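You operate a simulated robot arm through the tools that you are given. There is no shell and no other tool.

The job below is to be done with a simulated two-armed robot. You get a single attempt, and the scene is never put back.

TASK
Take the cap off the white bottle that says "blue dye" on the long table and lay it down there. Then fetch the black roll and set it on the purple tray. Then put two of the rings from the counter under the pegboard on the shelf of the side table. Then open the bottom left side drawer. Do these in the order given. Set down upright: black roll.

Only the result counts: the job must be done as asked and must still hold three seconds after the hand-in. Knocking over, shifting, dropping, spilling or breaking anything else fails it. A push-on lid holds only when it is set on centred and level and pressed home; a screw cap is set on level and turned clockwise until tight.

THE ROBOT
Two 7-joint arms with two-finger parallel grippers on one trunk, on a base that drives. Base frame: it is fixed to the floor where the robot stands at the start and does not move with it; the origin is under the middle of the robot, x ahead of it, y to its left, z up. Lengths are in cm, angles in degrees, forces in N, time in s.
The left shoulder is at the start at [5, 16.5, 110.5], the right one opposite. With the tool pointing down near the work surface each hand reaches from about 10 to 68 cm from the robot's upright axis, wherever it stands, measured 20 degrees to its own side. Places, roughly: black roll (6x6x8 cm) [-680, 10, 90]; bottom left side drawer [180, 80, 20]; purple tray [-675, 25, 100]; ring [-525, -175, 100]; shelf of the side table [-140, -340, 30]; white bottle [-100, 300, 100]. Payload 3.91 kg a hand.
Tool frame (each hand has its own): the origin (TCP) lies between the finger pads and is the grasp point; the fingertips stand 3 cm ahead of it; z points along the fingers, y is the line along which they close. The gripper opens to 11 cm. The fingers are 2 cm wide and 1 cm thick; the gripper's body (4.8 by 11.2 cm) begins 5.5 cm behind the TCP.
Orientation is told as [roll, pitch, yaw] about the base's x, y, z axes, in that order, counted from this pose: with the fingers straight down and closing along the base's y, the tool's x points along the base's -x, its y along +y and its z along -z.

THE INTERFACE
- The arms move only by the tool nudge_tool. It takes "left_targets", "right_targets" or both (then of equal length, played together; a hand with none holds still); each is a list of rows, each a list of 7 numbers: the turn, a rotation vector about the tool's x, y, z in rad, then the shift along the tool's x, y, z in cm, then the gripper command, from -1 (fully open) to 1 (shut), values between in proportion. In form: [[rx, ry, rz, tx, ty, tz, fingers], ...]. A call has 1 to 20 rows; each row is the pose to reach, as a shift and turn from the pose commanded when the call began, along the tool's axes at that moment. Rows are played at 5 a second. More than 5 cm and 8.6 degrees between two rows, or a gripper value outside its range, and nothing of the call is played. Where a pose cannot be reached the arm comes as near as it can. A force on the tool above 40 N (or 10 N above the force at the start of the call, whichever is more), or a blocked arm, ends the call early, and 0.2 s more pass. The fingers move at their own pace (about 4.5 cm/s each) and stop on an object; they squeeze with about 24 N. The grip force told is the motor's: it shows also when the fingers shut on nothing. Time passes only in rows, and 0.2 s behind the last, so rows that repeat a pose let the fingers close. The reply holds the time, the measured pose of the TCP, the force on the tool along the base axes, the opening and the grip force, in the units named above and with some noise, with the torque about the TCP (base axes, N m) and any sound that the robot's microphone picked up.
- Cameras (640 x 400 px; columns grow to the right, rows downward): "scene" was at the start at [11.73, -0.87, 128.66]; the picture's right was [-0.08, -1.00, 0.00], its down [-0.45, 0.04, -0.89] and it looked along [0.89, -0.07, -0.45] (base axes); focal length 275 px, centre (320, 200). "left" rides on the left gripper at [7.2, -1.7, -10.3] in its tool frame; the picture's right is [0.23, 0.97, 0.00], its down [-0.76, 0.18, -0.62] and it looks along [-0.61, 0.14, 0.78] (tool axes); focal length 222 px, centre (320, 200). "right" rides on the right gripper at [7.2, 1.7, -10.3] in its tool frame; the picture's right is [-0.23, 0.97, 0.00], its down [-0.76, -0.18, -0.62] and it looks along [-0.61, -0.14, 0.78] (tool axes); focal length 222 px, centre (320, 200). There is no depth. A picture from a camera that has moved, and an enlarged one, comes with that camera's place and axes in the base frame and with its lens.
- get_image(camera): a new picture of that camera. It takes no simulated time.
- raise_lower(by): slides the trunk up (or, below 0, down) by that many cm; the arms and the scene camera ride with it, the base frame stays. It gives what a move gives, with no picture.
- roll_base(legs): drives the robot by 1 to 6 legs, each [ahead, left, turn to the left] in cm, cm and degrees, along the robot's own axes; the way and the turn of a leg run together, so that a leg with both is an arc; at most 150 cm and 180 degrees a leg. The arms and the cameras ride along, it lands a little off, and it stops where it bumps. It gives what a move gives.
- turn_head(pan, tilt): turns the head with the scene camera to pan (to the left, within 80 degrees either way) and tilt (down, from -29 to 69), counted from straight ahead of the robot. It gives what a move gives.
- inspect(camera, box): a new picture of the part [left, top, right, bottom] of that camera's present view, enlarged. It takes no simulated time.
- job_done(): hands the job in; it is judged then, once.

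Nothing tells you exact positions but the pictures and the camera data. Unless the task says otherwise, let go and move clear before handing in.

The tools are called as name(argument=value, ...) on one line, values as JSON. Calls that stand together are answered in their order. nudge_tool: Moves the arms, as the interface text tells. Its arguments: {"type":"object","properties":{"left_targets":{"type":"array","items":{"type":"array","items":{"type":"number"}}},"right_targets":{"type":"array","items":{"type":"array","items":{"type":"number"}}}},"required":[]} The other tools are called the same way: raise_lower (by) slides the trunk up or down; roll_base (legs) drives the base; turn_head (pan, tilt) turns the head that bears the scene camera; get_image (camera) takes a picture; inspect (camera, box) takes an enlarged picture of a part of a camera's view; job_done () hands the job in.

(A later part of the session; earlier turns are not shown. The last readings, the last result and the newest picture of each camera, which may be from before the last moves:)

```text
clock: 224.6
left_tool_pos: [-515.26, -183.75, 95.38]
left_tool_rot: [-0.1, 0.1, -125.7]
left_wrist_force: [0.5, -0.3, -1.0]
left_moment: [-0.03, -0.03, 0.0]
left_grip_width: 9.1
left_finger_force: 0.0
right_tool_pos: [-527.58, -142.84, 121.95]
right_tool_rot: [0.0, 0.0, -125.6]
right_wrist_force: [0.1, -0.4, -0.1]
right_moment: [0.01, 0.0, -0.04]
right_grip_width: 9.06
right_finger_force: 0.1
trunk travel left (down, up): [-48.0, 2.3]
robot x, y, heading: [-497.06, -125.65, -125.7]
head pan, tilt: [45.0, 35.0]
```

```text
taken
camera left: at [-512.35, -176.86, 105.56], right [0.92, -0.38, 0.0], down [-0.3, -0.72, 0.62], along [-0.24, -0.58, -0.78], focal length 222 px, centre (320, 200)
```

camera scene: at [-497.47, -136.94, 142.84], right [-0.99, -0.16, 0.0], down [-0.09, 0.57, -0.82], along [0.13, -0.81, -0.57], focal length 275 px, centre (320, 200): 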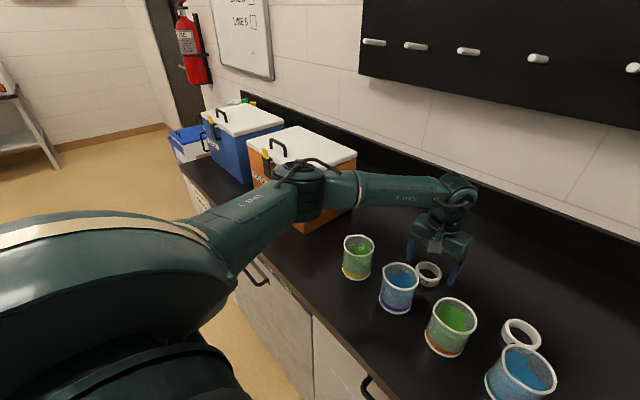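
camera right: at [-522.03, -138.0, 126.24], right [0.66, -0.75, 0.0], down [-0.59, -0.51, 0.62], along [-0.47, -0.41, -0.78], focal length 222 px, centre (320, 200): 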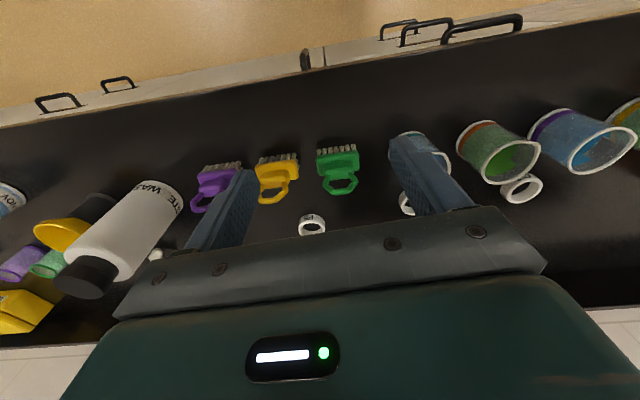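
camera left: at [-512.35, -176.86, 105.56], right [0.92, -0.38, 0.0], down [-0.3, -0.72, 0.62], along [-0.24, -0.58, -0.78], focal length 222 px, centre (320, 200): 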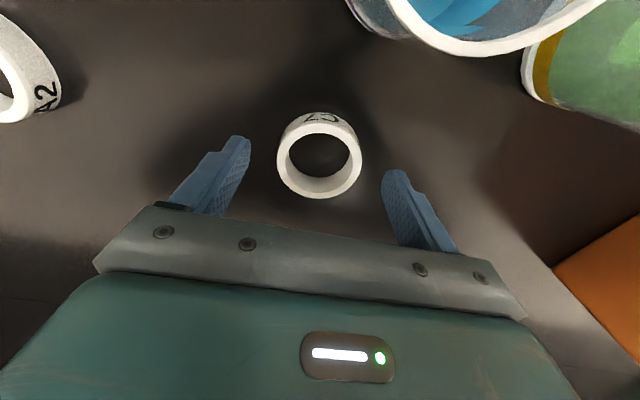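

Aligned. I'll come down the last couple of centimetres carefully.

nudge_tool(left_targets=[[0, 0, 0, 0, 0, 0.7, -0.65], [0, 0, 0, 0, 0, 1.2, -0.65], [0, 0, 0, 0, 0, 1.5, -0.65]])

nudge_tool(left_targets=[[0, 0, 0, 0, 0, 0.15, -0.65], [0, 0, 0, 0, 0, 0.3, -0.65]])

get_image(camera="left")

```text
clock: 225.4
left_tool_pos: [-515.32, -183.71, 94.13]
left_tool_rot: [0.0, 0.0, -125.7]
left_wrist_force: [-0.6, 0.2, 0.0]
left_moment: [0.0, 0.01, -0.03]
left_grip_width: 9.08
left_finger_force: 0.0
right_tool_pos: [-527.61, -142.88, 121.95]
right_tool_rot: [0.0, 0.1, -125.7]
right_wrist_force: [0.6, 0.4, -0.5]
right_moment: [-0.01, 0.01, 0.01]
right_grip_width: 9.01
right_finger_force: 0.0
trunk travel left (down, up): [-48.0, 2.3]
robot x, y, heading: [-496.94, -125.88, -125.6]
head pan, tilt: [45.0, 35.0]
```

```text
clock: 226.0
left_tool_pos: [-515.34, -183.74, 93.92]
left_tool_rot: [0.0, 0.0, -125.7]
left_wrist_force: [-0.2, 1.0, 0.0]
left_moment: [0.02, -0.02, -0.05]
left_grip_width: 9.06
left_finger_force: 0.1
right_tool_pos: [-527.71, -142.92, 121.98]
right_tool_rot: [0.0, 0.0, -125.7]
right_wrist_force: [-0.5, 0.3, 0.0]
right_moment: [0.02, 0.0, 0.0]
right_grip_width: 9.02
right_finger_force: 0.0
trunk travel left (down, up): [-48.0, 2.3]
robot x, y, heading: [-497.15, -125.9, -125.7]
head pan, tilt: [45.0, 35.0]
```

```text
taken
camera left: at [-512.58, -176.92, 104.07], right [0.92, -0.38, 0.0], down [-0.3, -0.72, 0.62], along [-0.24, -0.58, -0.78], focal length 222 px, centre (320, 200)
```

left: 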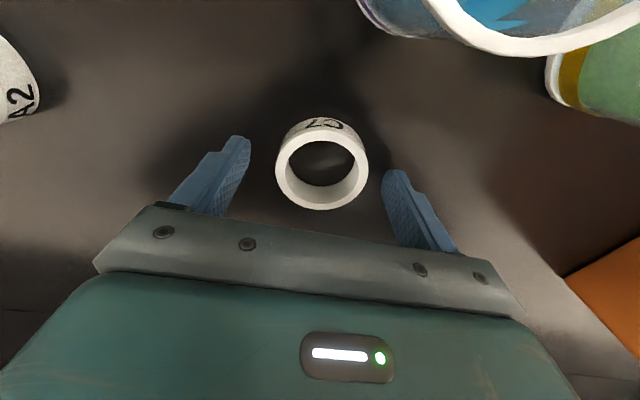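

nudge_tool(left_targets=[[0, 0, 0, 0, 0, 0.15, -0.65], [0, 0, 0, 0, 0, 0.35, -0.65], [0, 0, 0, 0, 0, 0.35, -0.65]])

nudge_tool(left_targets=[[0, 0, 0, 0, 0, 0, -0.3], [0, 0, 0, 0, 0, 0, 0.1], [0, 0, 0, 0, 0, 0, 0.5], [0, 0, 0, 0, 0, 0, 1], [0, 0, 0, 0, 0, 0, 1]])

get_image(camera="left")

```text
clock: 226.8
left_tool_pos: [-515.42, -183.77, 93.46]
left_tool_rot: [0.0, 0.0, -125.7]
left_wrist_force: [-0.4, -0.6, -0.3]
left_moment: [-0.01, -0.03, 0.0]
left_grip_width: 9.09
left_finger_force: 0.1
right_tool_pos: [-527.61, -142.83, 121.99]
right_tool_rot: [0.0, 0.0, -125.6]
right_wrist_force: [0.2, -0.4, 0.4]
right_moment: [0.01, 0.02, 0.01]
right_grip_width: 9.03
right_finger_force: 0.1
trunk travel left (down, up): [-48.0, 2.3]
robot x, y, heading: [-497.11, -125.5, -125.5]
head pan, tilt: [45.0, 35.0]
```

```text
clock: 228.0
left_tool_pos: [-515.52, -183.83, 93.59]
left_tool_rot: [0.0, 0.0, -125.7]
left_wrist_force: [0.7, 0.0, -0.7]
left_moment: [-0.01, -0.01, 0.02]
left_grip_width: 5.72
left_finger_force: 24.0
right_tool_pos: [-527.72, -142.81, 122.02]
right_tool_rot: [-0.1, 0.0, -125.8]
right_wrist_force: [0.2, -0.2, 0.1]
right_moment: [-0.02, 0.0, -0.01]
right_grip_width: 9.01
right_finger_force: 0.1
trunk travel left (down, up): [-48.0, 2.3]
robot x, y, heading: [-496.96, -126.05, -125.5]
head pan, tilt: [45.0, 35.0]
```

```text
taken
camera left: at [-512.56, -176.93, 103.72], right [0.92, -0.38, 0.0], down [-0.3, -0.72, 0.62], along [-0.24, -0.58, -0.78], focal length 222 px, centre (320, 200)
```

left: 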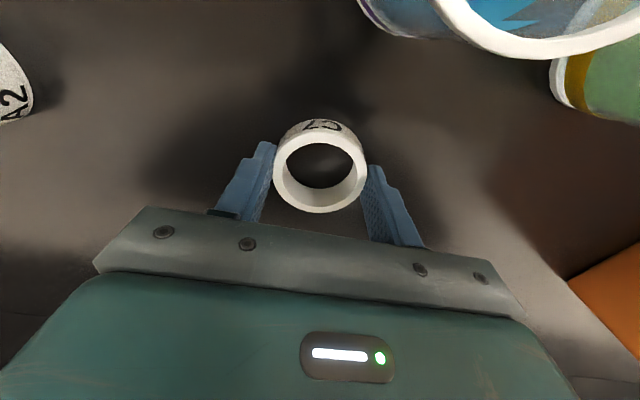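

C7 is held (5.7 cm). I'll lift it and draw the left hand back.

nudge_tool(left_targets=[[0, 0, 0, 0, 0, -1, 1], [0, 0, 0, 0, 0, -4, 1], [0, 0, 0, 0, 0, -8, 1], [0, 0, 0, 0, 0, -12, 1], [0, 0, 0, 0, 0, -16, 1], [0, 0, 0, 0, 0, -20, 1], [0, 0, 0, 0, 0, -24, 1], [0, 0, 0, 4.5, 0, -26, 1], [0, 0, 0, 9, 0, -26, 1], [0, 0, 0, 13.5, 0, -26, 1], [0, 0, 0, 18, 0, -26, 1], [0, 0, 0, 22, 0, -26, 1]])

turn_head(pan=-5, tilt=38)

get_image(camera="scene")

get_image(camera="left")

```text
clock: 230.6
left_tool_pos: [-502.35, -165.94, 119.58]
left_tool_rot: [-0.1, -0.1, -125.8]
left_wrist_force: [-0.5, 1.0, -0.1]
left_moment: [-0.01, 0.01, -0.01]
left_grip_width: 5.71
left_finger_force: 24.2
right_tool_pos: [-527.58, -142.91, 121.92]
right_tool_rot: [0.1, 0.1, -125.7]
right_wrist_force: [0.3, -0.4, -0.9]
right_moment: [0.02, 0.04, 0.02]
right_grip_width: 9.02
right_finger_force: 0.1
trunk travel left (down, up): [-48.0, 2.3]
robot x, y, heading: [-496.85, -125.72, -125.6]
head pan, tilt: [45.0, 35.0]
```

```text
clock: 231.8
left_tool_pos: [-502.43, -166.05, 119.47]
left_tool_rot: [0.0, -0.1, -125.7]
left_wrist_force: [-0.5, -0.2, 0.4]
left_moment: [-0.02, 0.0, 0.02]
left_grip_width: 5.73
left_finger_force: 24.1
right_tool_pos: [-527.69, -142.76, 121.9]
right_tool_rot: [0.0, 0.1, -125.7]
right_wrist_force: [-0.5, 0.0, 0.8]
right_moment: [0.0, -0.01, -0.02]
right_grip_width: 9.02
right_finger_force: 0.0
trunk travel left (down, up): [-48.0, 2.3]
robot x, y, heading: [-496.77, -125.77, -126.0]
head pan, tilt: [-5.0, 38.0]
```

```text
taken
camera scene: at [-504.52, -134.81, 142.38], right [-0.76, 0.65, 0.0], down [0.4, 0.47, -0.79], along [-0.51, -0.6, -0.62], focal length 275 px, centre (320, 200)
```

scene: 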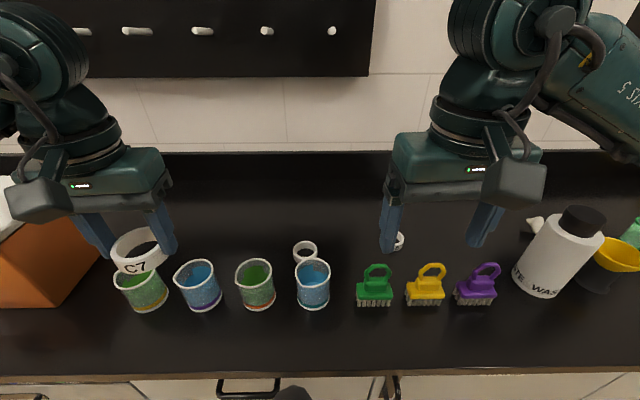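

```text
taken
camera left: at [-499.59, -159.2, 129.72], right [0.92, -0.38, 0.0], down [-0.3, -0.72, 0.62], along [-0.24, -0.58, -0.78], focal length 222 px, centre (320, 200)
```

left: 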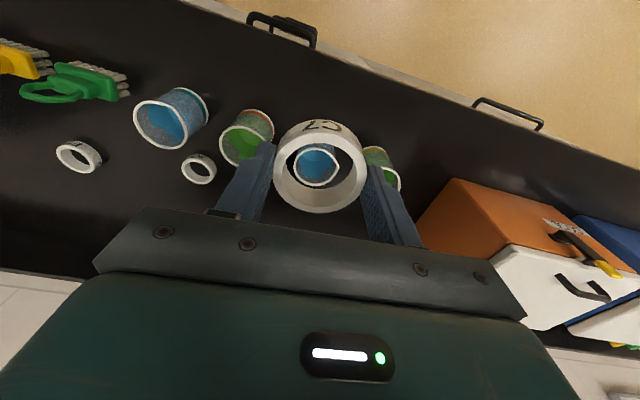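

C7 is secure in the left hand. Now the right hand goes over A2.

nudge_tool(right_targets=[[0, 0, 0, -4.1, 2.3, 0, -0.65], [0, 0, 0, -8.2, 4.6, 0, -0.65], [0, 0, 0, -12.3, 6.9, 0, -0.65], [0, 0, 0, -16.4, 9.2, 0, -0.65], [0, 0, 0, -20.5, 11.5, 0, -0.65], [0, 0, 0, -24.55, 13.8, 0, -0.65], [0, 0, 0, -24.55, 13.8, 4, -0.65], [0, 0, 0, -24.55, 13.8, 8, -0.65], [0, 0, 0, -24.55, 13.8, 12, -0.65], [0, 0, 0, -24.55, 13.8, 12, -0.65]])

get_image(camera="right")

get_image(camera="scene")

```text
clock: 234.0
left_tool_pos: [-502.36, -166.04, 119.5]
left_tool_rot: [0.0, 0.0, -125.7]
left_wrist_force: [0.0, -0.1, -0.7]
left_moment: [-0.02, 0.02, -0.02]
left_grip_width: 5.72
left_finger_force: 24.5
right_tool_pos: [-530.57, -170.74, 109.87]
right_tool_rot: [0.0, -0.1, -125.7]
right_wrist_force: [0.3, 0.0, -0.1]
right_moment: [-0.03, 0.02, 0.02]
right_grip_width: 9.05
right_finger_force: 0.1
trunk travel left (down, up): [-48.0, 2.3]
robot x, y, heading: [-496.85, -125.76, -126.2]
head pan, tilt: [-5.0, 38.0]
```

```text
taken
camera right: at [-524.99, -165.84, 120.21], right [0.66, -0.75, 0.0], down [-0.59, -0.51, 0.62], along [-0.47, -0.41, -0.78], focal length 222 px, centre (320, 200)
```

right: 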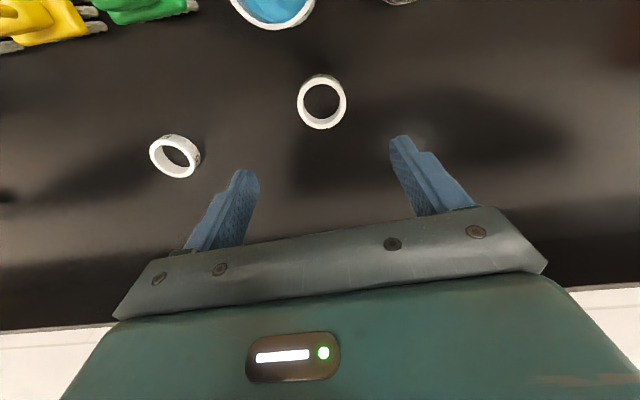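

```text
taken
camera scene: at [-504.5, -134.8, 142.38], right [-0.76, 0.65, 0.0], down [0.4, 0.47, -0.79], along [-0.51, -0.6, -0.62], focal length 275 px, centre (320, 200)
```

scene: 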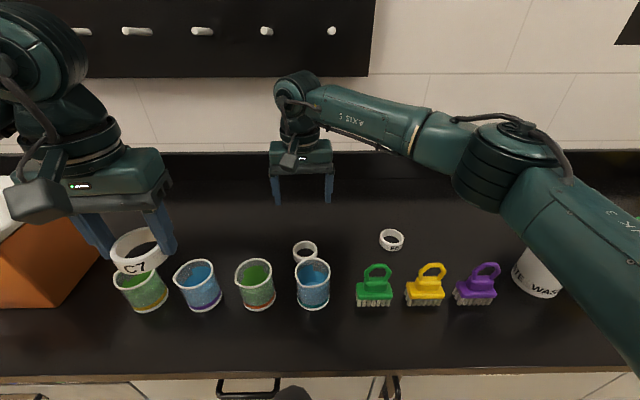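

A2 is centred under the right hand. Descending to it.

nudge_tool(right_targets=[[0, 0, 0, 0, 0.2, 4, -0.65], [0, 0, 0, 0, 0.2, 8, -0.65], [0, 0, 0, 0, 0.2, 12, -0.65], [0, 0, 0, 0, 0.2, 14.4, -0.65], [0, 0, 0, 0, 0.2, 15.6, -0.65], [0, 0, 0, 0, 0.2, 15.6, -0.65]])

get_image(camera="right")

inspect(camera="scene", box=[240, 140, 440, 320])

```text
clock: 235.4
left_tool_pos: [-502.52, -165.97, 119.4]
left_tool_rot: [-0.1, 0.1, -125.8]
left_wrist_force: [-0.6, 0.5, 0.8]
left_moment: [0.01, 0.0, -0.03]
left_grip_width: 5.76
left_finger_force: 24.1
right_tool_pos: [-530.67, -171.1, 94.28]
right_tool_rot: [0.0, 0.0, -125.7]
right_wrist_force: [0.4, 0.3, 0.8]
right_moment: [0.01, 0.01, 0.03]
right_grip_width: 9.08
right_finger_force: 0.0
trunk travel left (down, up): [-48.0, 2.3]
robot x, y, heading: [-496.78, -125.56, -125.6]
head pan, tilt: [-5.0, 38.0]
```

```text
taken
camera right: at [-525.01, -166.07, 104.57], right [0.66, -0.75, 0.0], down [-0.59, -0.51, 0.62], along [-0.47, -0.41, -0.78], focal length 222 px, centre (320, 200)
```

right: 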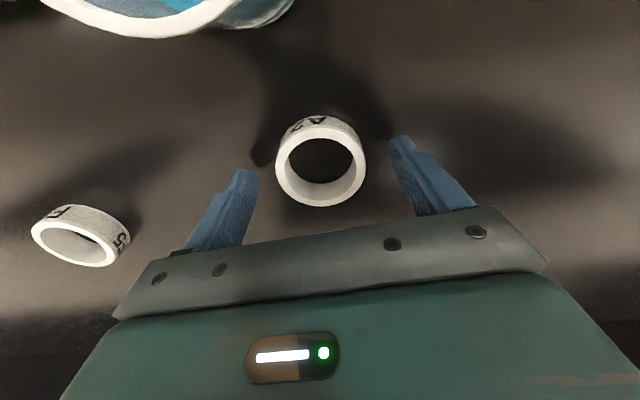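

```text
2.22 times, centred on (340, 230) of scene
camera zoom: at [-504.53, -134.8, 142.38], right [-0.76, 0.65, 0.0], down [0.4, 0.47, -0.79], along [-0.51, -0.6, -0.62], focal length 611 px, centre (276, 133)
```

zoom: 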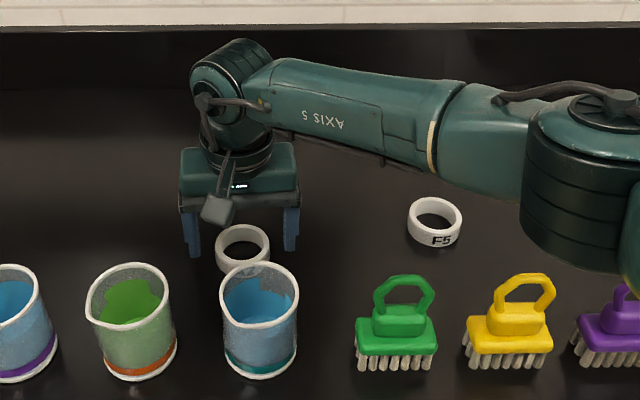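

nudge_tool(right_targets=[[0, 0, 0, 0, 0, 0.4, -0.65], [0, 0, 0, 0, 0, 0.75, -0.65], [0, 0, 0, 0, 0, 0.75, -0.65]])

nudge_tool(right_targets=[[0, 0, 0, 0, 0, 0, -0.3], [0, 0, 0, 0, 0, 0, 0.1], [0, 0, 0, 0, 0, 0, 0.5], [0, 0, 0, 0, 0, 0, 1], [0, 0, 0, 0, 0, 0, 1]])

nudge_tool(right_targets=[[0, 0, 0, 0, 0, -1, 1], [0, 0, 0, 0, 0, -4, 1], [0, 0, 0, 0, 0, -8, 1], [0, 0, 0, 0, 0, -12, 1], [0, 0, 0, 0, 0, -16, 1], [0, 0, 0, 0, 0, -20, 1], [0, 0, 0, 0, 0, -24, 1], [0, 0, 0, 4.2, -2, -26, 1], [0, 0, 0, 8.4, -4, -26, 1], [0, 0, 0, 12.6, -6, -26, 1], [0, 0, 0, 16.8, -8, -26, 1], [0, 0, 0, 21, -10, -26, 1]])

get_image(camera="scene")

get_image(camera="right")

```text
clock: 236.2
left_tool_pos: [-502.43, -166.04, 119.5]
left_tool_rot: [0.0, 0.1, -125.8]
left_wrist_force: [0.1, -0.6, 0.2]
left_moment: [-0.02, 0.01, -0.01]
left_grip_width: 5.74
left_finger_force: 24.7
right_tool_pos: [-530.66, -171.04, 93.5]
right_tool_rot: [0.0, 0.0, -125.8]
right_wrist_force: [0.1, 0.0, -0.5]
right_moment: [-0.02, 0.01, -0.02]
right_grip_width: 9.07
right_finger_force: 0.1
trunk travel left (down, up): [-48.0, 2.3]
robot x, y, heading: [-497.15, -125.96, -125.7]
head pan, tilt: [-5.0, 38.0]
```

```text
clock: 237.4
left_tool_pos: [-502.53, -165.91, 119.45]
left_tool_rot: [0.0, -0.1, -125.7]
left_wrist_force: [0.1, 1.2, -0.1]
left_moment: [0.02, -0.01, 0.04]
left_grip_width: 5.74
left_finger_force: 23.7
right_tool_pos: [-530.73, -171.01, 93.44]
right_tool_rot: [0.0, 0.1, -125.8]
right_wrist_force: [-0.4, -0.8, 0.2]
right_moment: [-0.02, -0.03, 0.01]
right_grip_width: 5.59
right_finger_force: 24.2
trunk travel left (down, up): [-48.0, 2.3]
robot x, y, heading: [-496.64, -125.67, -125.6]
head pan, tilt: [-5.0, 38.0]
```

```text
refused: row 8 steps farther than a row can; nothing moved
```

```text
taken
camera scene: at [-504.53, -134.81, 142.38], right [-0.76, 0.65, 0.0], down [0.4, 0.47, -0.79], along [-0.51, -0.6, -0.62], focal length 275 px, centre (320, 200)
```

scene: 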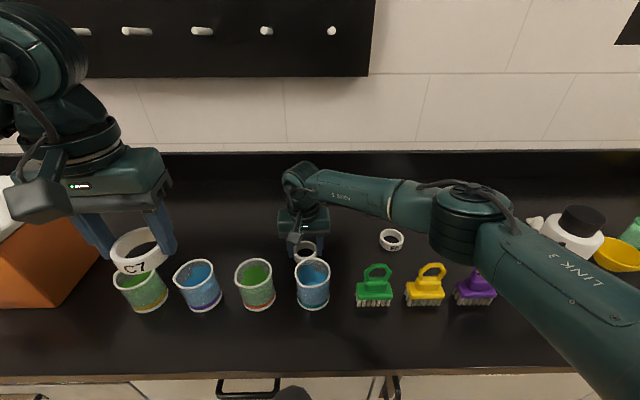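

```text
taken
camera right: at [-525.01, -166.01, 103.82], right [0.66, -0.75, 0.0], down [-0.59, -0.51, 0.62], along [-0.47, -0.41, -0.78], focal length 222 px, centre (320, 200)
```

right: 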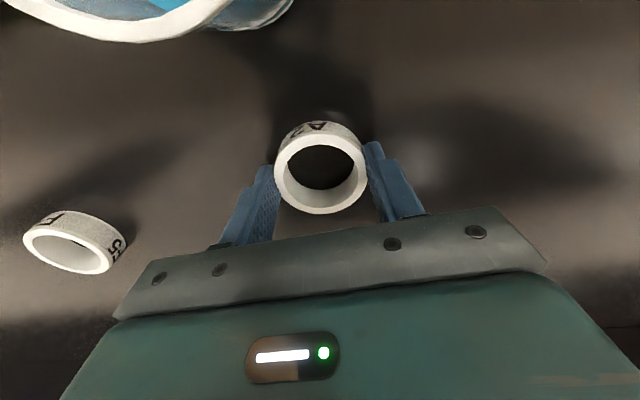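

A2 is gripped (5.6 cm). One row of the lift was too long, so nothing moved; I'll resend it with shorter steps.

nudge_tool(right_targets=[[0, 0, 0, 0, 0, -1, 1], [0, 0, 0, 0, 0, -4, 1], [0, 0, 0, 0, 0, -8, 1], [0, 0, 0, 0, 0, -12, 1], [0, 0, 0, 0, 0, -16, 1], [0, 0, 0, 0, 0, -20, 1], [0, 0, 0, 0, 0, -24, 1], [0, 0, 0, 2, -1, -26, 1], [0, 0, 0, 6, -3, -26, 1], [0, 0, 0, 10, -5, -26, 1], [0, 0, 0, 14, -7, -26, 1], [0, 0, 0, 18, -9, -26, 1], [0, 0, 0, 22, -11, -26, 1]])

get_image(camera="scene")

get_image(camera="right")

```text
clock: 240.2
left_tool_pos: [-502.5, -166.06, 119.57]
left_tool_rot: [0.1, 0.0, -125.7]
left_wrist_force: [-0.1, 0.7, -0.6]
left_moment: [-0.01, -0.02, -0.01]
left_grip_width: 5.73
left_finger_force: 23.8
right_tool_pos: [-526.77, -146.62, 119.52]
right_tool_rot: [0.0, -0.1, -125.7]
right_wrist_force: [0.2, 0.5, -0.4]
right_moment: [0.01, 0.01, 0.0]
right_grip_width: 5.57
right_finger_force: 23.1
trunk travel left (down, up): [-48.0, 2.3]
robot x, y, heading: [-496.8, -125.46, -126.1]
head pan, tilt: [-5.0, 38.0]
```

```text
taken
camera scene: at [-504.54, -134.72, 142.39], right [-0.76, 0.65, 0.0], down [0.4, 0.47, -0.79], along [-0.51, -0.6, -0.62], focal length 275 px, centre (320, 200)
```

scene: 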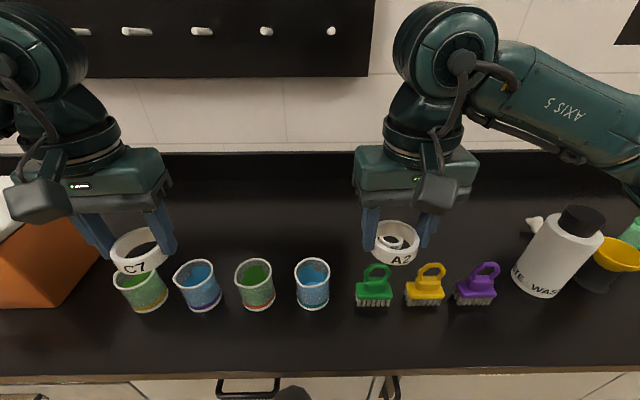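

```text
taken
camera right: at [-521.12, -141.69, 129.81], right [0.66, -0.75, 0.0], down [-0.59, -0.51, 0.62], along [-0.47, -0.41, -0.78], focal length 222 px, centre (320, 200)
```

right: 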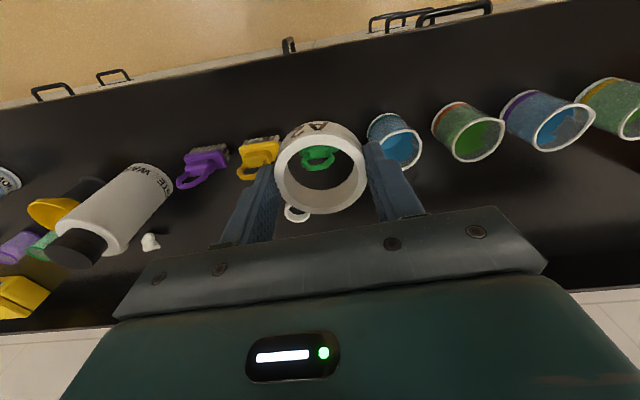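

Both rings are held and the counter items are undisturbed. I'll back away, turn left and drive toward the side table.

roll_base(legs=[[-45, 0, 0], [0, 0, 90]])

turn_head(pan=0, tilt=15)

get_image(camera="scene")

```text
clock: 246.6
left_tool_pos: [-430.77, -96.15, 119.55]
left_tool_rot: [0.0, -0.1, -37.4]
left_wrist_force: [0.0, -0.5, -0.5]
left_moment: [0.0, 0.02, -0.01]
left_grip_width: 5.7
left_finger_force: 24.2
right_tool_pos: [-450.54, -119.88, 119.63]
right_tool_rot: [0.0, 0.0, -37.2]
right_wrist_force: [0.7, 0.2, 0.0]
right_moment: [-0.01, 0.01, 0.01]
right_grip_width: 5.51
right_finger_force: 23.7
trunk travel left (down, up): [-48.0, 2.3]
robot x, y, heading: [-471.13, -89.41, -37.3]
head pan, tilt: [-5.0, 38.0]
```

```text
clock: 247.5
left_tool_pos: [-430.6, -96.11, 119.48]
left_tool_rot: [-0.1, 0.0, -37.4]
left_wrist_force: [0.6, -0.3, -0.3]
left_moment: [0.03, -0.01, 0.04]
left_grip_width: 5.71
left_finger_force: 24.1
right_tool_pos: [-450.73, -119.97, 119.5]
right_tool_rot: [-0.1, -0.1, -37.3]
right_wrist_force: [0.4, 1.2, 0.0]
right_moment: [-0.04, 0.01, -0.04]
right_grip_width: 5.48
right_finger_force: 24.2
trunk travel left (down, up): [-48.0, 2.3]
robot x, y, heading: [-471.22, -89.59, -37.3]
head pan, tilt: [0.0, 15.0]
```

```text
taken
camera scene: at [-461.37, -96.99, 146.03], right [-0.61, -0.8, 0.0], down [-0.21, 0.16, -0.97], along [0.77, -0.58, -0.26], focal length 275 px, centre (320, 200)
```

scene: 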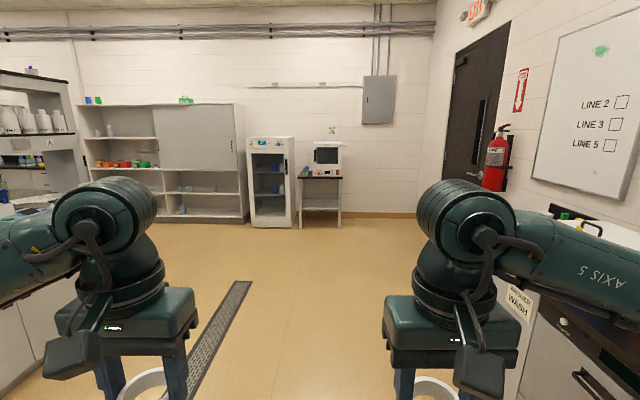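

The right hand's opening has crept from 5.59 to 5.48, so the ring may be slipping. I'll check both rings.

get_image(camera="right")

get_image(camera="left")

```text
taken
camera right: at [-455.31, -114.14, 129.81], right [0.77, 0.64, 0.0], down [0.5, -0.6, 0.62], along [0.4, -0.48, -0.78], focal length 222 px, centre (320, 200)
```

right: 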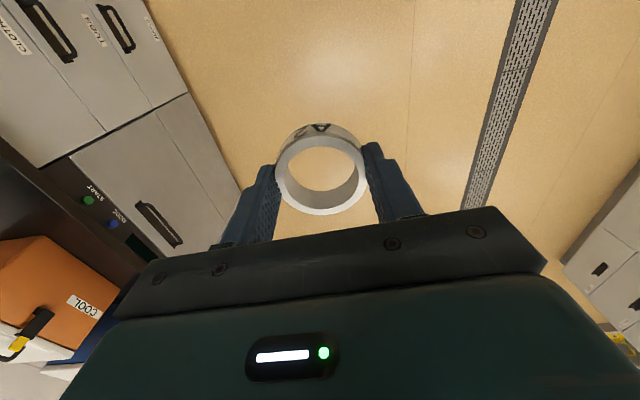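

```text
taken
camera left: at [-437.47, -93.11, 129.72], right [0.41, 0.91, 0.0], down [0.71, -0.32, 0.62], along [0.57, -0.25, -0.78], focal length 222 px, centre (320, 200)
```

left: 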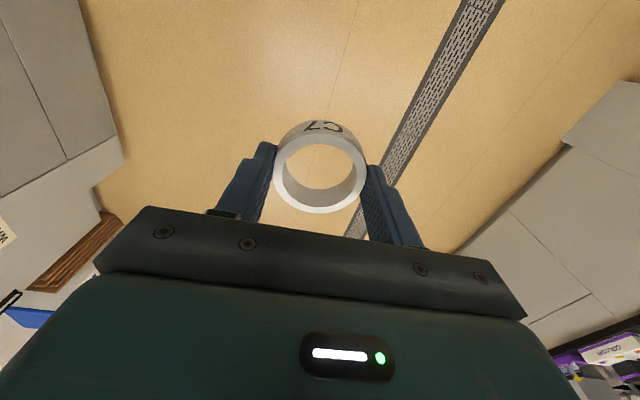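

Both rings still sit properly between the pads. I'll hold still for a moment to see whether the right width keeps changing.

nudge_tool(right_targets=[[0, 0, 0, 0, 0, 0, 1], [0, 0, 0, 0, 0, 0, 1], [0, 0, 0, 0, 0, 0, 1], [0, 0, 0, 0, 0, 0, 1], [0, 0, 0, 0, 0, 0, 1], [0, 0, 0, 0, 0, 0, 1], [0, 0, 0, 0, 0, 0, 1], [0, 0, 0, 0, 0, 0, 1], [0, 0, 0, 0, 0, 0, 1], [0, 0, 0, 0, 0, 0, 1]])

inspect(camera="right", box=[220, 100, 420, 240])

inspect(camera="left", box=[220, 100, 420, 240])

```text
clock: 249.7
left_tool_pos: [-430.75, -96.1, 119.55]
left_tool_rot: [0.0, 0.0, -37.3]
left_wrist_force: [-0.5, 0.7, -0.2]
left_moment: [0.01, 0.01, -0.04]
left_grip_width: 5.71
left_finger_force: 23.7
right_tool_pos: [-450.62, -119.99, 119.41]
right_tool_rot: [-0.1, 0.0, -37.2]
right_wrist_force: [-1.0, -0.5, -0.6]
right_moment: [-0.02, -0.02, -0.04]
right_grip_width: 5.5
right_finger_force: 24.3
trunk travel left (down, up): [-48.0, 2.3]
robot x, y, heading: [-470.52, -89.53, -37.2]
head pan, tilt: [0.0, 15.0]
```

```text
2.86 times, centred on (320, 170) of right
camera zoom: at [-455.31, -114.14, 129.81], right [0.77, 0.64, 0.0], down [0.5, -0.6, 0.62], along [0.4, -0.48, -0.78], focal length 635 px, centre (320, 286)
```

zoom: 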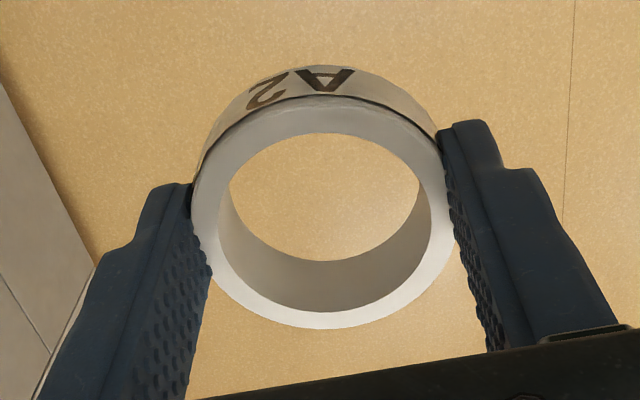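

```text
2.86 times, centred on (320, 170) of left
camera zoom: at [-437.47, -93.11, 129.72], right [0.41, 0.91, 0.0], down [0.71, -0.32, 0.62], along [0.57, -0.25, -0.78], focal length 635 px, centre (320, 286)
```

zoom: 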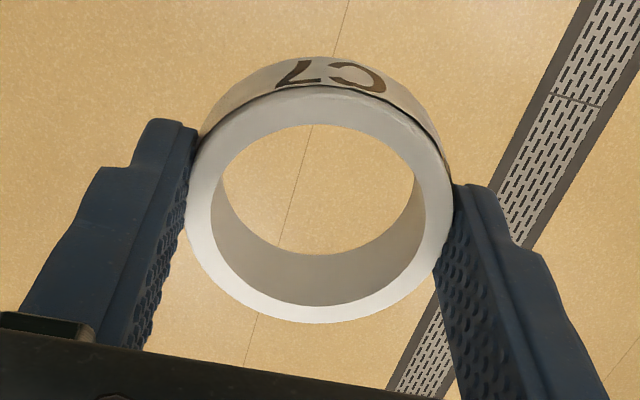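

Stable at 5.5 cm; both rings are firm. The side table is straight ahead, so I'll drive 2.9 m toward it.

roll_base(legs=[[145, 0, 0], [135, 0, 0]])

turn_head(pan=0, tilt=35)

get_image(camera="scene")

```text
clock: 263.3
left_tool_pos: [-207.53, -265.48, 119.52]
left_tool_rot: [0.1, -0.1, -38.5]
left_wrist_force: [0.6, 0.3, -0.2]
left_moment: [0.0, 0.02, 0.01]
left_grip_width: 5.7
left_finger_force: 23.6
right_tool_pos: [-228.0, -288.9, 119.47]
right_tool_rot: [-0.1, -0.1, -38.5]
right_wrist_force: [0.3, 0.3, -0.2]
right_moment: [0.01, 0.0, -0.02]
right_grip_width: 5.37
right_finger_force: 23.5
trunk travel left (down, up): [-48.0, 2.3]
robot x, y, heading: [-247.33, -258.04, -38.5]
head pan, tilt: [0.0, 15.0]
```

```text
clock: 264.1
left_tool_pos: [-207.55, -265.39, 119.47]
left_tool_rot: [0.0, 0.0, -38.4]
left_wrist_force: [-0.5, 0.2, 0.2]
left_moment: [0.01, -0.01, -0.03]
left_grip_width: 5.67
left_finger_force: 23.8
right_tool_pos: [-228.04, -288.87, 119.51]
right_tool_rot: [0.0, 0.0, -38.5]
right_wrist_force: [0.9, 0.4, -0.2]
right_moment: [0.03, 0.03, -0.03]
right_grip_width: 5.35
right_finger_force: 23.5
trunk travel left (down, up): [-48.0, 2.3]
robot x, y, heading: [-247.64, -257.69, -38.4]
head pan, tilt: [0.0, 35.0]
```

```text
taken
camera scene: at [-238.7, -265.45, 142.84], right [-0.62, -0.78, 0.0], down [-0.45, 0.36, -0.82], along [0.64, -0.51, -0.57], focal length 275 px, centre (320, 200)
```

scene: 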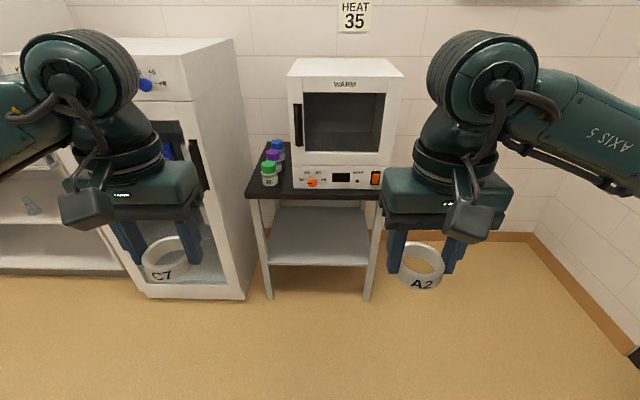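

The side table is about 1.1 m ahead: shelf at z≈30, top at z≈72, 60 cm between its legs. The right grip has crept to 5.35, so I'll check that ring first.

inspect(camera="right", box=[220, 100, 420, 240])

inspect(camera="scene", box=[240, 130, 400, 310])

```text
2.86 times, centred on (320, 170) of right
camera zoom: at [-232.58, -283.04, 129.81], right [0.78, 0.62, 0.0], down [0.49, -0.61, 0.62], along [0.39, -0.49, -0.78], focal length 635 px, centre (320, 286)
```

zoom: 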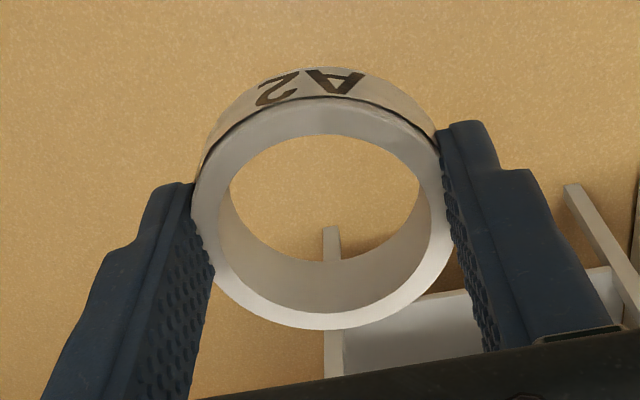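

```text
2.22 times, centred on (320, 220) of scene
camera zoom: at [-238.7, -265.45, 142.84], right [-0.62, -0.78, 0.0], down [-0.45, 0.36, -0.82], along [0.64, -0.51, -0.57], focal length 611 px, centre (320, 156)
```

zoom: 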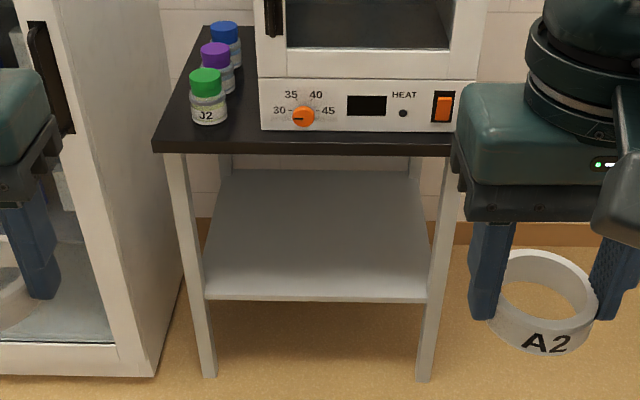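

The ring has only rolled slightly between the pads. I'll lower the trunk and set both hands, tilted 30° forward, at shelf-approach height out here in free space.

raise_lower(by=-45)

nudge_tool(left_targets=[[0, -0.0655, 0, -1, -1.12, 4, 1], [0, -0.131, 0, -2, -2.25, 8, 1], [0, -0.196, 0, -3, -3.4, 12, 1], [0, -0.262, 0, -4, -4.5, 16, 1], [0, -0.327, 0, -5, -5.6, 20, 1], [0, -0.393, 0, -6, -6.75, 24, 1], [0, -0.458, 0, -7, -7.9, 28, 1], [0, -0.524, 0, -8, -9, 32, 1]], right_targets=[[0, -0.0655, 0, -1.2, 0.28, 4, 1], [0, -0.131, 0, -2.35, 0.55, 8, 1], [0, -0.196, 0, -3.5, 0.8, 12, 1], [0, -0.262, 0, -4.7, 1.1, 16, 1], [0, -0.327, 0, -5.9, 1.4, 20, 1], [0, -0.393, 0, -7.05, 1.65, 24, 1], [0, -0.458, 0, -8.2, 1.9, 28, 1], [0, -0.524, 0, -9.4, 2.2, 32, 1]])

turn_head(pan=0, tilt=30)

get_image(camera="scene")

get_image(camera="right")

get_image(camera="left")

```text
refused: -45 is not a number from -40 to 40
```

```text
clock: 265.9
left_tool_pos: [-206.77, -277.81, 87.52]
left_tool_rot: [0.0, -30.1, -38.5]
left_wrist_force: [0.9, -1.3, -0.6]
left_moment: [0.04, 0.02, 0.0]
left_grip_width: 5.68
left_finger_force: 24.0
right_tool_pos: [-219.24, -293.17, 87.3]
right_tool_rot: [0.0, -30.1, -38.4]
right_wrist_force: [0.3, 0.1, -0.1]
right_moment: [0.02, 0.06, -0.02]
right_grip_width: 5.35
right_finger_force: 24.3
trunk travel left (down, up): [-48.0, 2.3]
robot x, y, heading: [-247.38, -258.28, -38.5]
head pan, tilt: [0.0, 35.0]
```

```text
clock: 266.6
left_tool_pos: [-206.87, -277.73, 87.57]
left_tool_rot: [0.0, -30.0, -38.5]
left_wrist_force: [-0.2, 0.0, -0.5]
left_moment: [0.02, 0.02, 0.0]
left_grip_width: 5.68
left_finger_force: 23.9
right_tool_pos: [-219.26, -293.09, 87.33]
right_tool_rot: [0.0, -29.9, -38.6]
right_wrist_force: [0.0, 0.3, -0.6]
right_moment: [0.01, 0.01, 0.02]
right_grip_width: 5.35
right_finger_force: 24.4
trunk travel left (down, up): [-48.0, 2.3]
robot x, y, heading: [-247.19, -258.34, -38.4]
head pan, tilt: [0.0, 30.0]
```

```text
taken
camera scene: at [-238.51, -265.6, 143.61], right [-0.62, -0.78, 0.0], down [-0.39, 0.31, -0.87], along [0.68, -0.54, -0.5], focal length 275 px, centre (320, 200)
```

scene: 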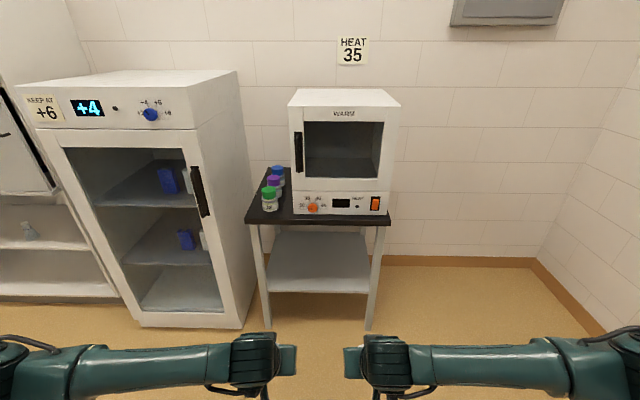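

```text
taken
camera right: at [-227.18, -284.54, 92.58], right [0.76, 0.64, 0.11], down [0.16, -0.36, 0.92], along [0.63, -0.68, -0.37], focal length 222 px, centre (320, 200)
```

right: 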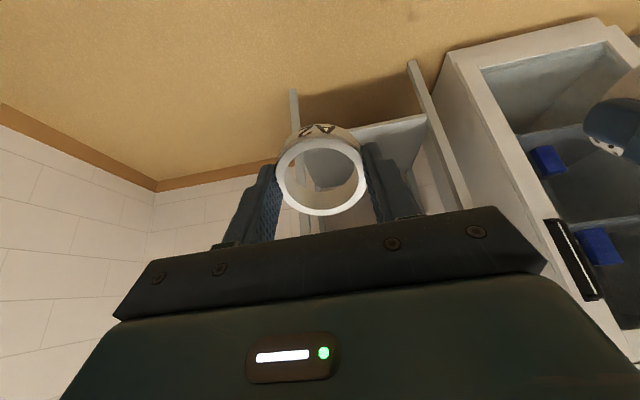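

```text
taken
camera left: at [-216.82, -272.02, 92.78], right [0.45, 0.88, -0.11], down [0.38, -0.08, 0.92], along [0.81, -0.46, -0.37], focal length 222 px, centre (320, 200)
```

left: 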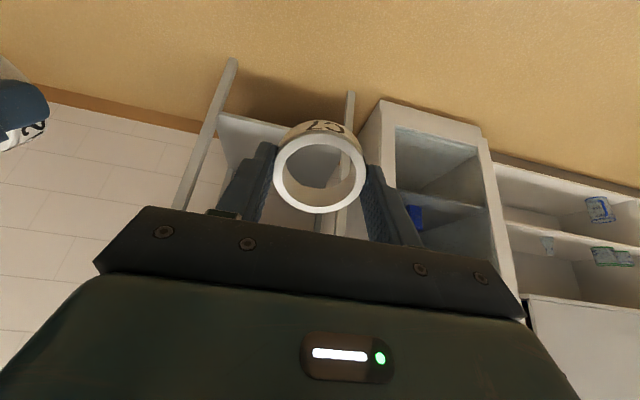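

The trunk move was over its 40 cm limit, but the hands took the right pose. The forearms run quite sideways, so I'll extend the hands forward 12 cm to keep the elbows back from the table legs, and lower the trunk by 40 first.

raise_lower(by=-40)

nudge_tool(left_targets=[[0, 0, 0, -2.6, 0, 1.5, 1], [0, 0, 0, -5.2, 0, 3, 1], [0, 0, 0, -7.8, 0, 4.5, 1], [0, 0, 0, -10.4, 0, 6, 1]], right_targets=[[0, 0, 0, -2.6, 0, 1.5, 1], [0, 0, 0, -5.2, 0, 3, 1], [0, 0, 0, -7.8, 0, 4.5, 1], [0, 0, 0, -10.4, 0, 6, 1]])

turn_head(pan=0, tilt=30)

get_image(camera="scene")

get_image(camera="left")

```text
clock: 270.4
left_tool_pos: [-206.99, -277.81, 47.5]
left_tool_rot: [0.0, -30.0, -38.6]
left_wrist_force: [-0.4, 0.0, 0.0]
left_moment: [0.01, -0.01, 0.01]
left_grip_width: 5.66
left_finger_force: 24.0
right_tool_pos: [-219.34, -293.17, 47.43]
right_tool_rot: [0.0, -30.0, -38.4]
right_wrist_force: [-0.1, 0.2, -0.1]
right_moment: [0.0, -0.01, 0.0]
right_grip_width: 5.32
right_finger_force: 23.5
trunk travel left (down, up): [-8.0, 42.3]
robot x, y, heading: [-247.52, -258.3, -38.4]
head pan, tilt: [0.0, 30.0]
```

```text
clock: 271.4
left_tool_pos: [-197.4, -285.22, 47.67]
left_tool_rot: [0.0, -30.0, -38.6]
left_wrist_force: [-0.2, 0.5, -0.2]
left_moment: [0.0, -0.02, -0.03]
left_grip_width: 5.67
left_finger_force: 23.8
right_tool_pos: [-209.99, -300.38, 47.29]
right_tool_rot: [-0.1, -30.1, -38.4]
right_wrist_force: [-0.9, -0.7, 0.1]
right_moment: [0.0, 0.02, -0.02]
right_grip_width: 5.34
right_finger_force: 23.5
trunk travel left (down, up): [-8.0, 42.3]
robot x, y, heading: [-247.51, -258.36, -38.4]
head pan, tilt: [0.0, 30.0]
```

```text
clock: 272.0
left_tool_pos: [-197.4, -285.25, 47.54]
left_tool_rot: [0.1, -30.0, -38.5]
left_wrist_force: [-0.1, 1.2, -0.7]
left_moment: [-0.02, 0.01, -0.03]
left_grip_width: 5.66
left_finger_force: 23.9
right_tool_pos: [-210.16, -300.3, 47.16]
right_tool_rot: [0.1, -30.0, -38.5]
right_wrist_force: [0.4, -0.1, 0.9]
right_moment: [0.01, -0.04, -0.02]
right_grip_width: 5.34
right_finger_force: 24.5
trunk travel left (down, up): [-8.0, 42.3]
robot x, y, heading: [-247.68, -257.89, -38.2]
head pan, tilt: [0.0, 30.0]
```

```text
taken
camera scene: at [-238.51, -265.6, 103.61], right [-0.62, -0.78, 0.0], down [-0.39, 0.31, -0.87], along [0.68, -0.54, -0.5], focal length 275 px, centre (320, 200)
```

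scene: 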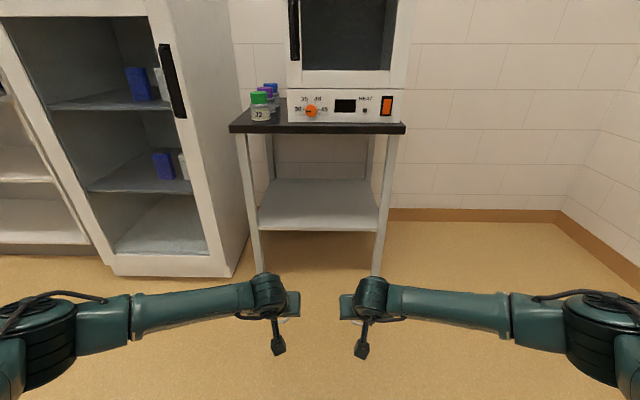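

```text
taken
camera left: at [-207.39, -279.5, 52.75], right [0.45, 0.88, -0.11], down [0.38, -0.08, 0.92], along [0.81, -0.46, -0.37], focal length 222 px, centre (320, 200)
```

left: 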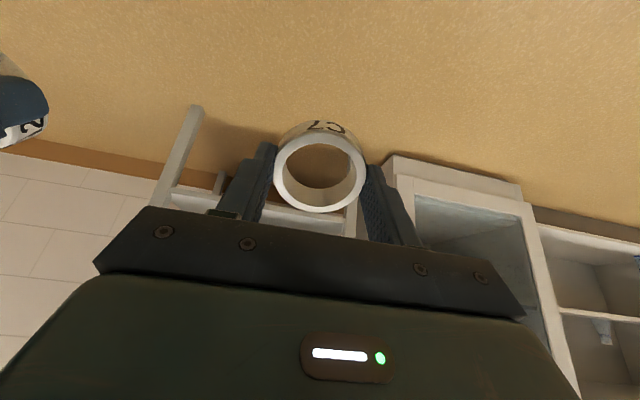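

The forearms still run close to where the table legs and fridge would be. I'll reach further forward, 6 cm more and 9 cm lower with a bit more tilt, so the arms straighten and the elbows stay back.

nudge_tool(left_targets=[[0, -0.03, 0, -0.23, 0, 3.6, 1], [0, -0.06, 0, -0.47, 0, 7.2, 1], [0, -0.087, 0, -0.7, 0, 10.8, 1]], right_targets=[[0, -0.03, 0, -0.23, 0, 3.6, 1], [0, -0.06, 0, -0.47, 0, 7.2, 1], [0, -0.087, 0, -0.7, 0, 10.8, 1]])

get_image(camera="scene")

get_image(camera="right")

get_image(camera="left")

```text
clock: 272.8
left_tool_pos: [-192.76, -289.04, 38.27]
left_tool_rot: [0.2, -34.9, -38.5]
left_wrist_force: [0.5, 0.4, -0.4]
left_moment: [0.03, 0.02, 0.0]
left_grip_width: 5.69
left_finger_force: 24.1
right_tool_pos: [-205.2, -304.24, 38.03]
right_tool_rot: [-0.1, -35.1, -38.4]
right_wrist_force: [0.3, -0.5, 0.6]
right_moment: [0.01, 0.0, -0.04]
right_grip_width: 5.33
right_finger_force: 24.3
trunk travel left (down, up): [-8.0, 42.3]
robot x, y, heading: [-247.12, -258.29, -38.3]
head pan, tilt: [0.0, 30.0]
```

```text
taken
camera scene: at [-238.52, -265.59, 103.62], right [-0.62, -0.78, 0.0], down [-0.39, 0.31, -0.87], along [0.68, -0.54, -0.5], focal length 275 px, centre (320, 200)
```

scene: 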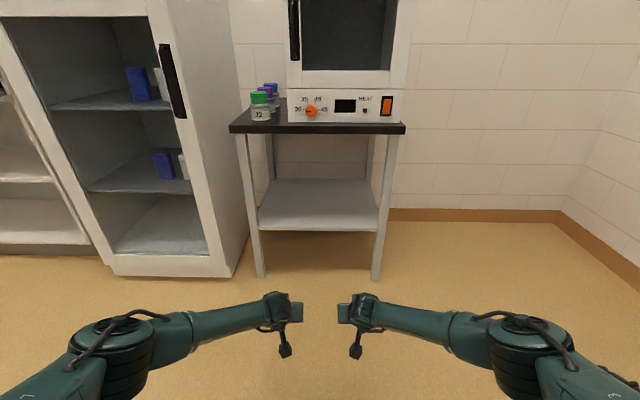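

```text
taken
camera right: at [-213.41, -295.62, 42.45], right [0.75, 0.65, 0.13], down [0.1, -0.3, 0.95], along [0.65, -0.7, -0.29], focal length 222 px, centre (320, 200)
```

right: 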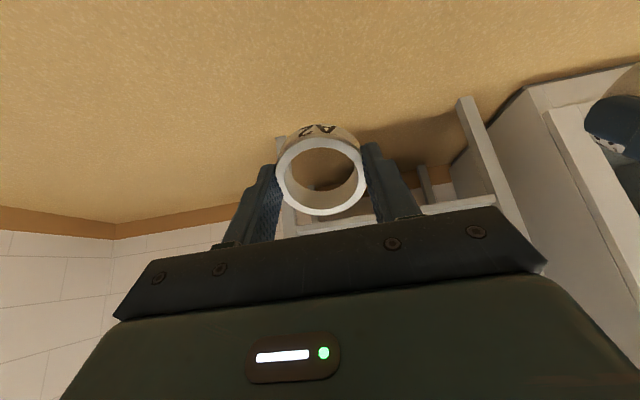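

```text
taken
camera left: at [-203.11, -283.0, 42.58], right [0.46, 0.88, -0.13], down [0.32, -0.03, 0.95], along [0.83, -0.48, -0.29], focal length 222 px, centre (320, 200)
```

left: 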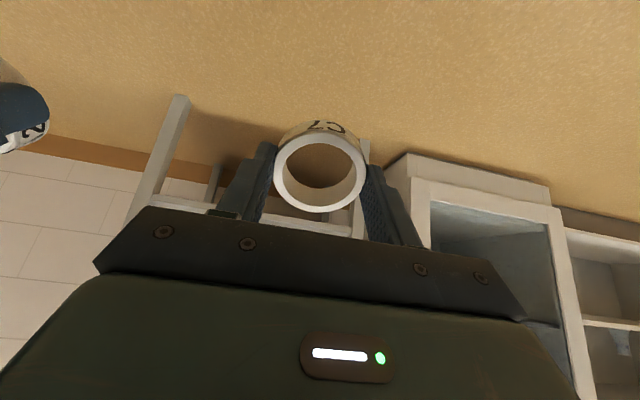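

The elbows are further back now. I'll measure the shelf's front edge precisely before driving in.

inspect(camera="scene", box=[230, 100, 410, 290])

inspect(camera="right", box=[220, 80, 540, 280])

```text
2.11 times, centred on (320, 195) of scene
camera zoom: at [-238.52, -265.59, 103.62], right [-0.62, -0.78, 0.0], down [-0.39, 0.31, -0.87], along [0.68, -0.54, -0.5], focal length 579 px, centre (320, 210)
```

zoom: 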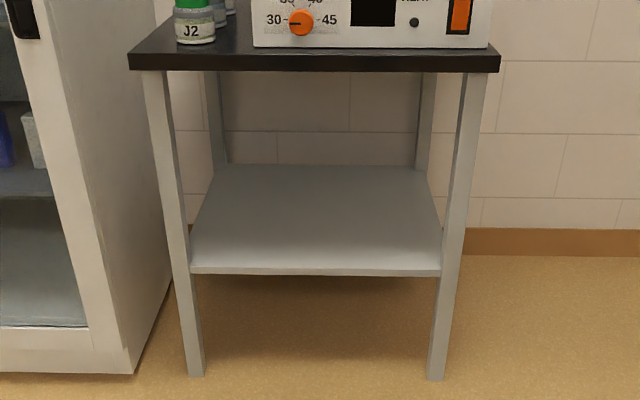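

```text
2.00 times, centred on (380, 180) of right
camera zoom: at [-213.41, -295.62, 42.45], right [0.75, 0.65, 0.13], down [0.1, -0.3, 0.95], along [0.65, -0.7, -0.29], focal length 444 px, centre (200, 240)
```

zoom: 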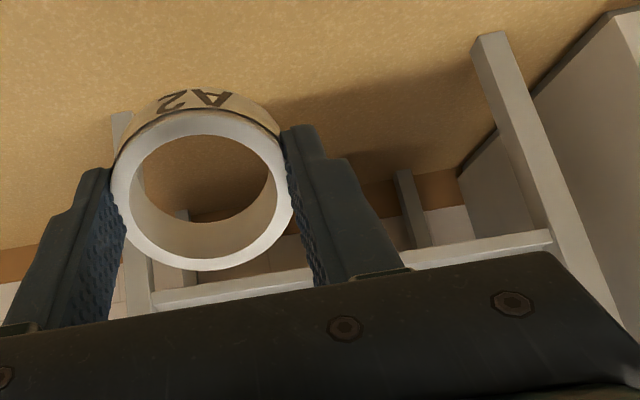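

The shelf's front edge is about 101 cm ahead of the camera at z≈30.5. I'll drive straight forward 57 cm so both rings pass over the shelf, about 7 cm inside its edge.

roll_base(legs=[[45, 0, 0]])

get_image(camera="scene")

get_image(camera="left")

```text
clock: 275.5
left_tool_pos: [-157.04, -317.8, 38.52]
left_tool_rot: [0.0, -35.0, -38.7]
left_wrist_force: [-0.4, -1.1, -0.8]
left_moment: [0.01, -0.02, 0.01]
left_grip_width: 5.64
left_finger_force: 23.7
right_tool_pos: [-169.6, -333.04, 38.21]
right_tool_rot: [0.0, -35.0, -38.7]
right_wrist_force: [0.1, -0.6, -0.2]
right_moment: [0.03, 0.03, -0.01]
right_grip_width: 5.33
right_finger_force: 23.6
trunk travel left (down, up): [-8.0, 42.3]
robot x, y, heading: [-211.52, -286.64, -39.1]
head pan, tilt: [0.0, 30.0]
```

```text
taken
camera scene: at [-202.71, -294.18, 103.61], right [-0.62, -0.78, 0.0], down [-0.39, 0.31, -0.87], along [0.68, -0.54, -0.5], focal length 275 px, centre (320, 200)
```

scene: 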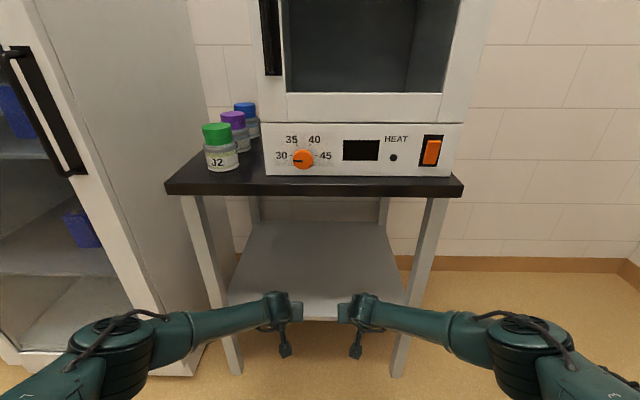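

```text
taken
camera left: at [-167.38, -311.75, 42.62], right [0.46, 0.88, -0.13], down [0.32, -0.03, 0.95], along [0.83, -0.48, -0.29], focal length 222 px, centre (320, 200)
```

left: 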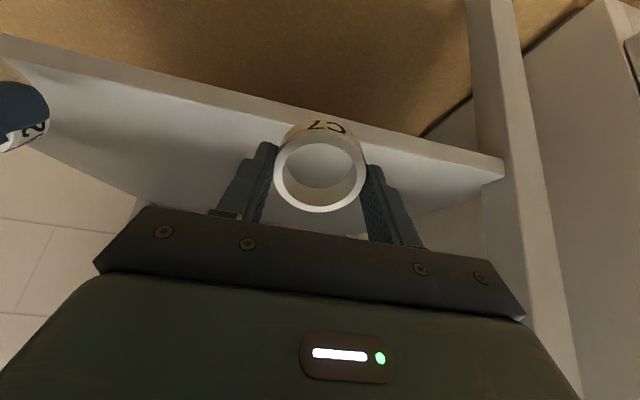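

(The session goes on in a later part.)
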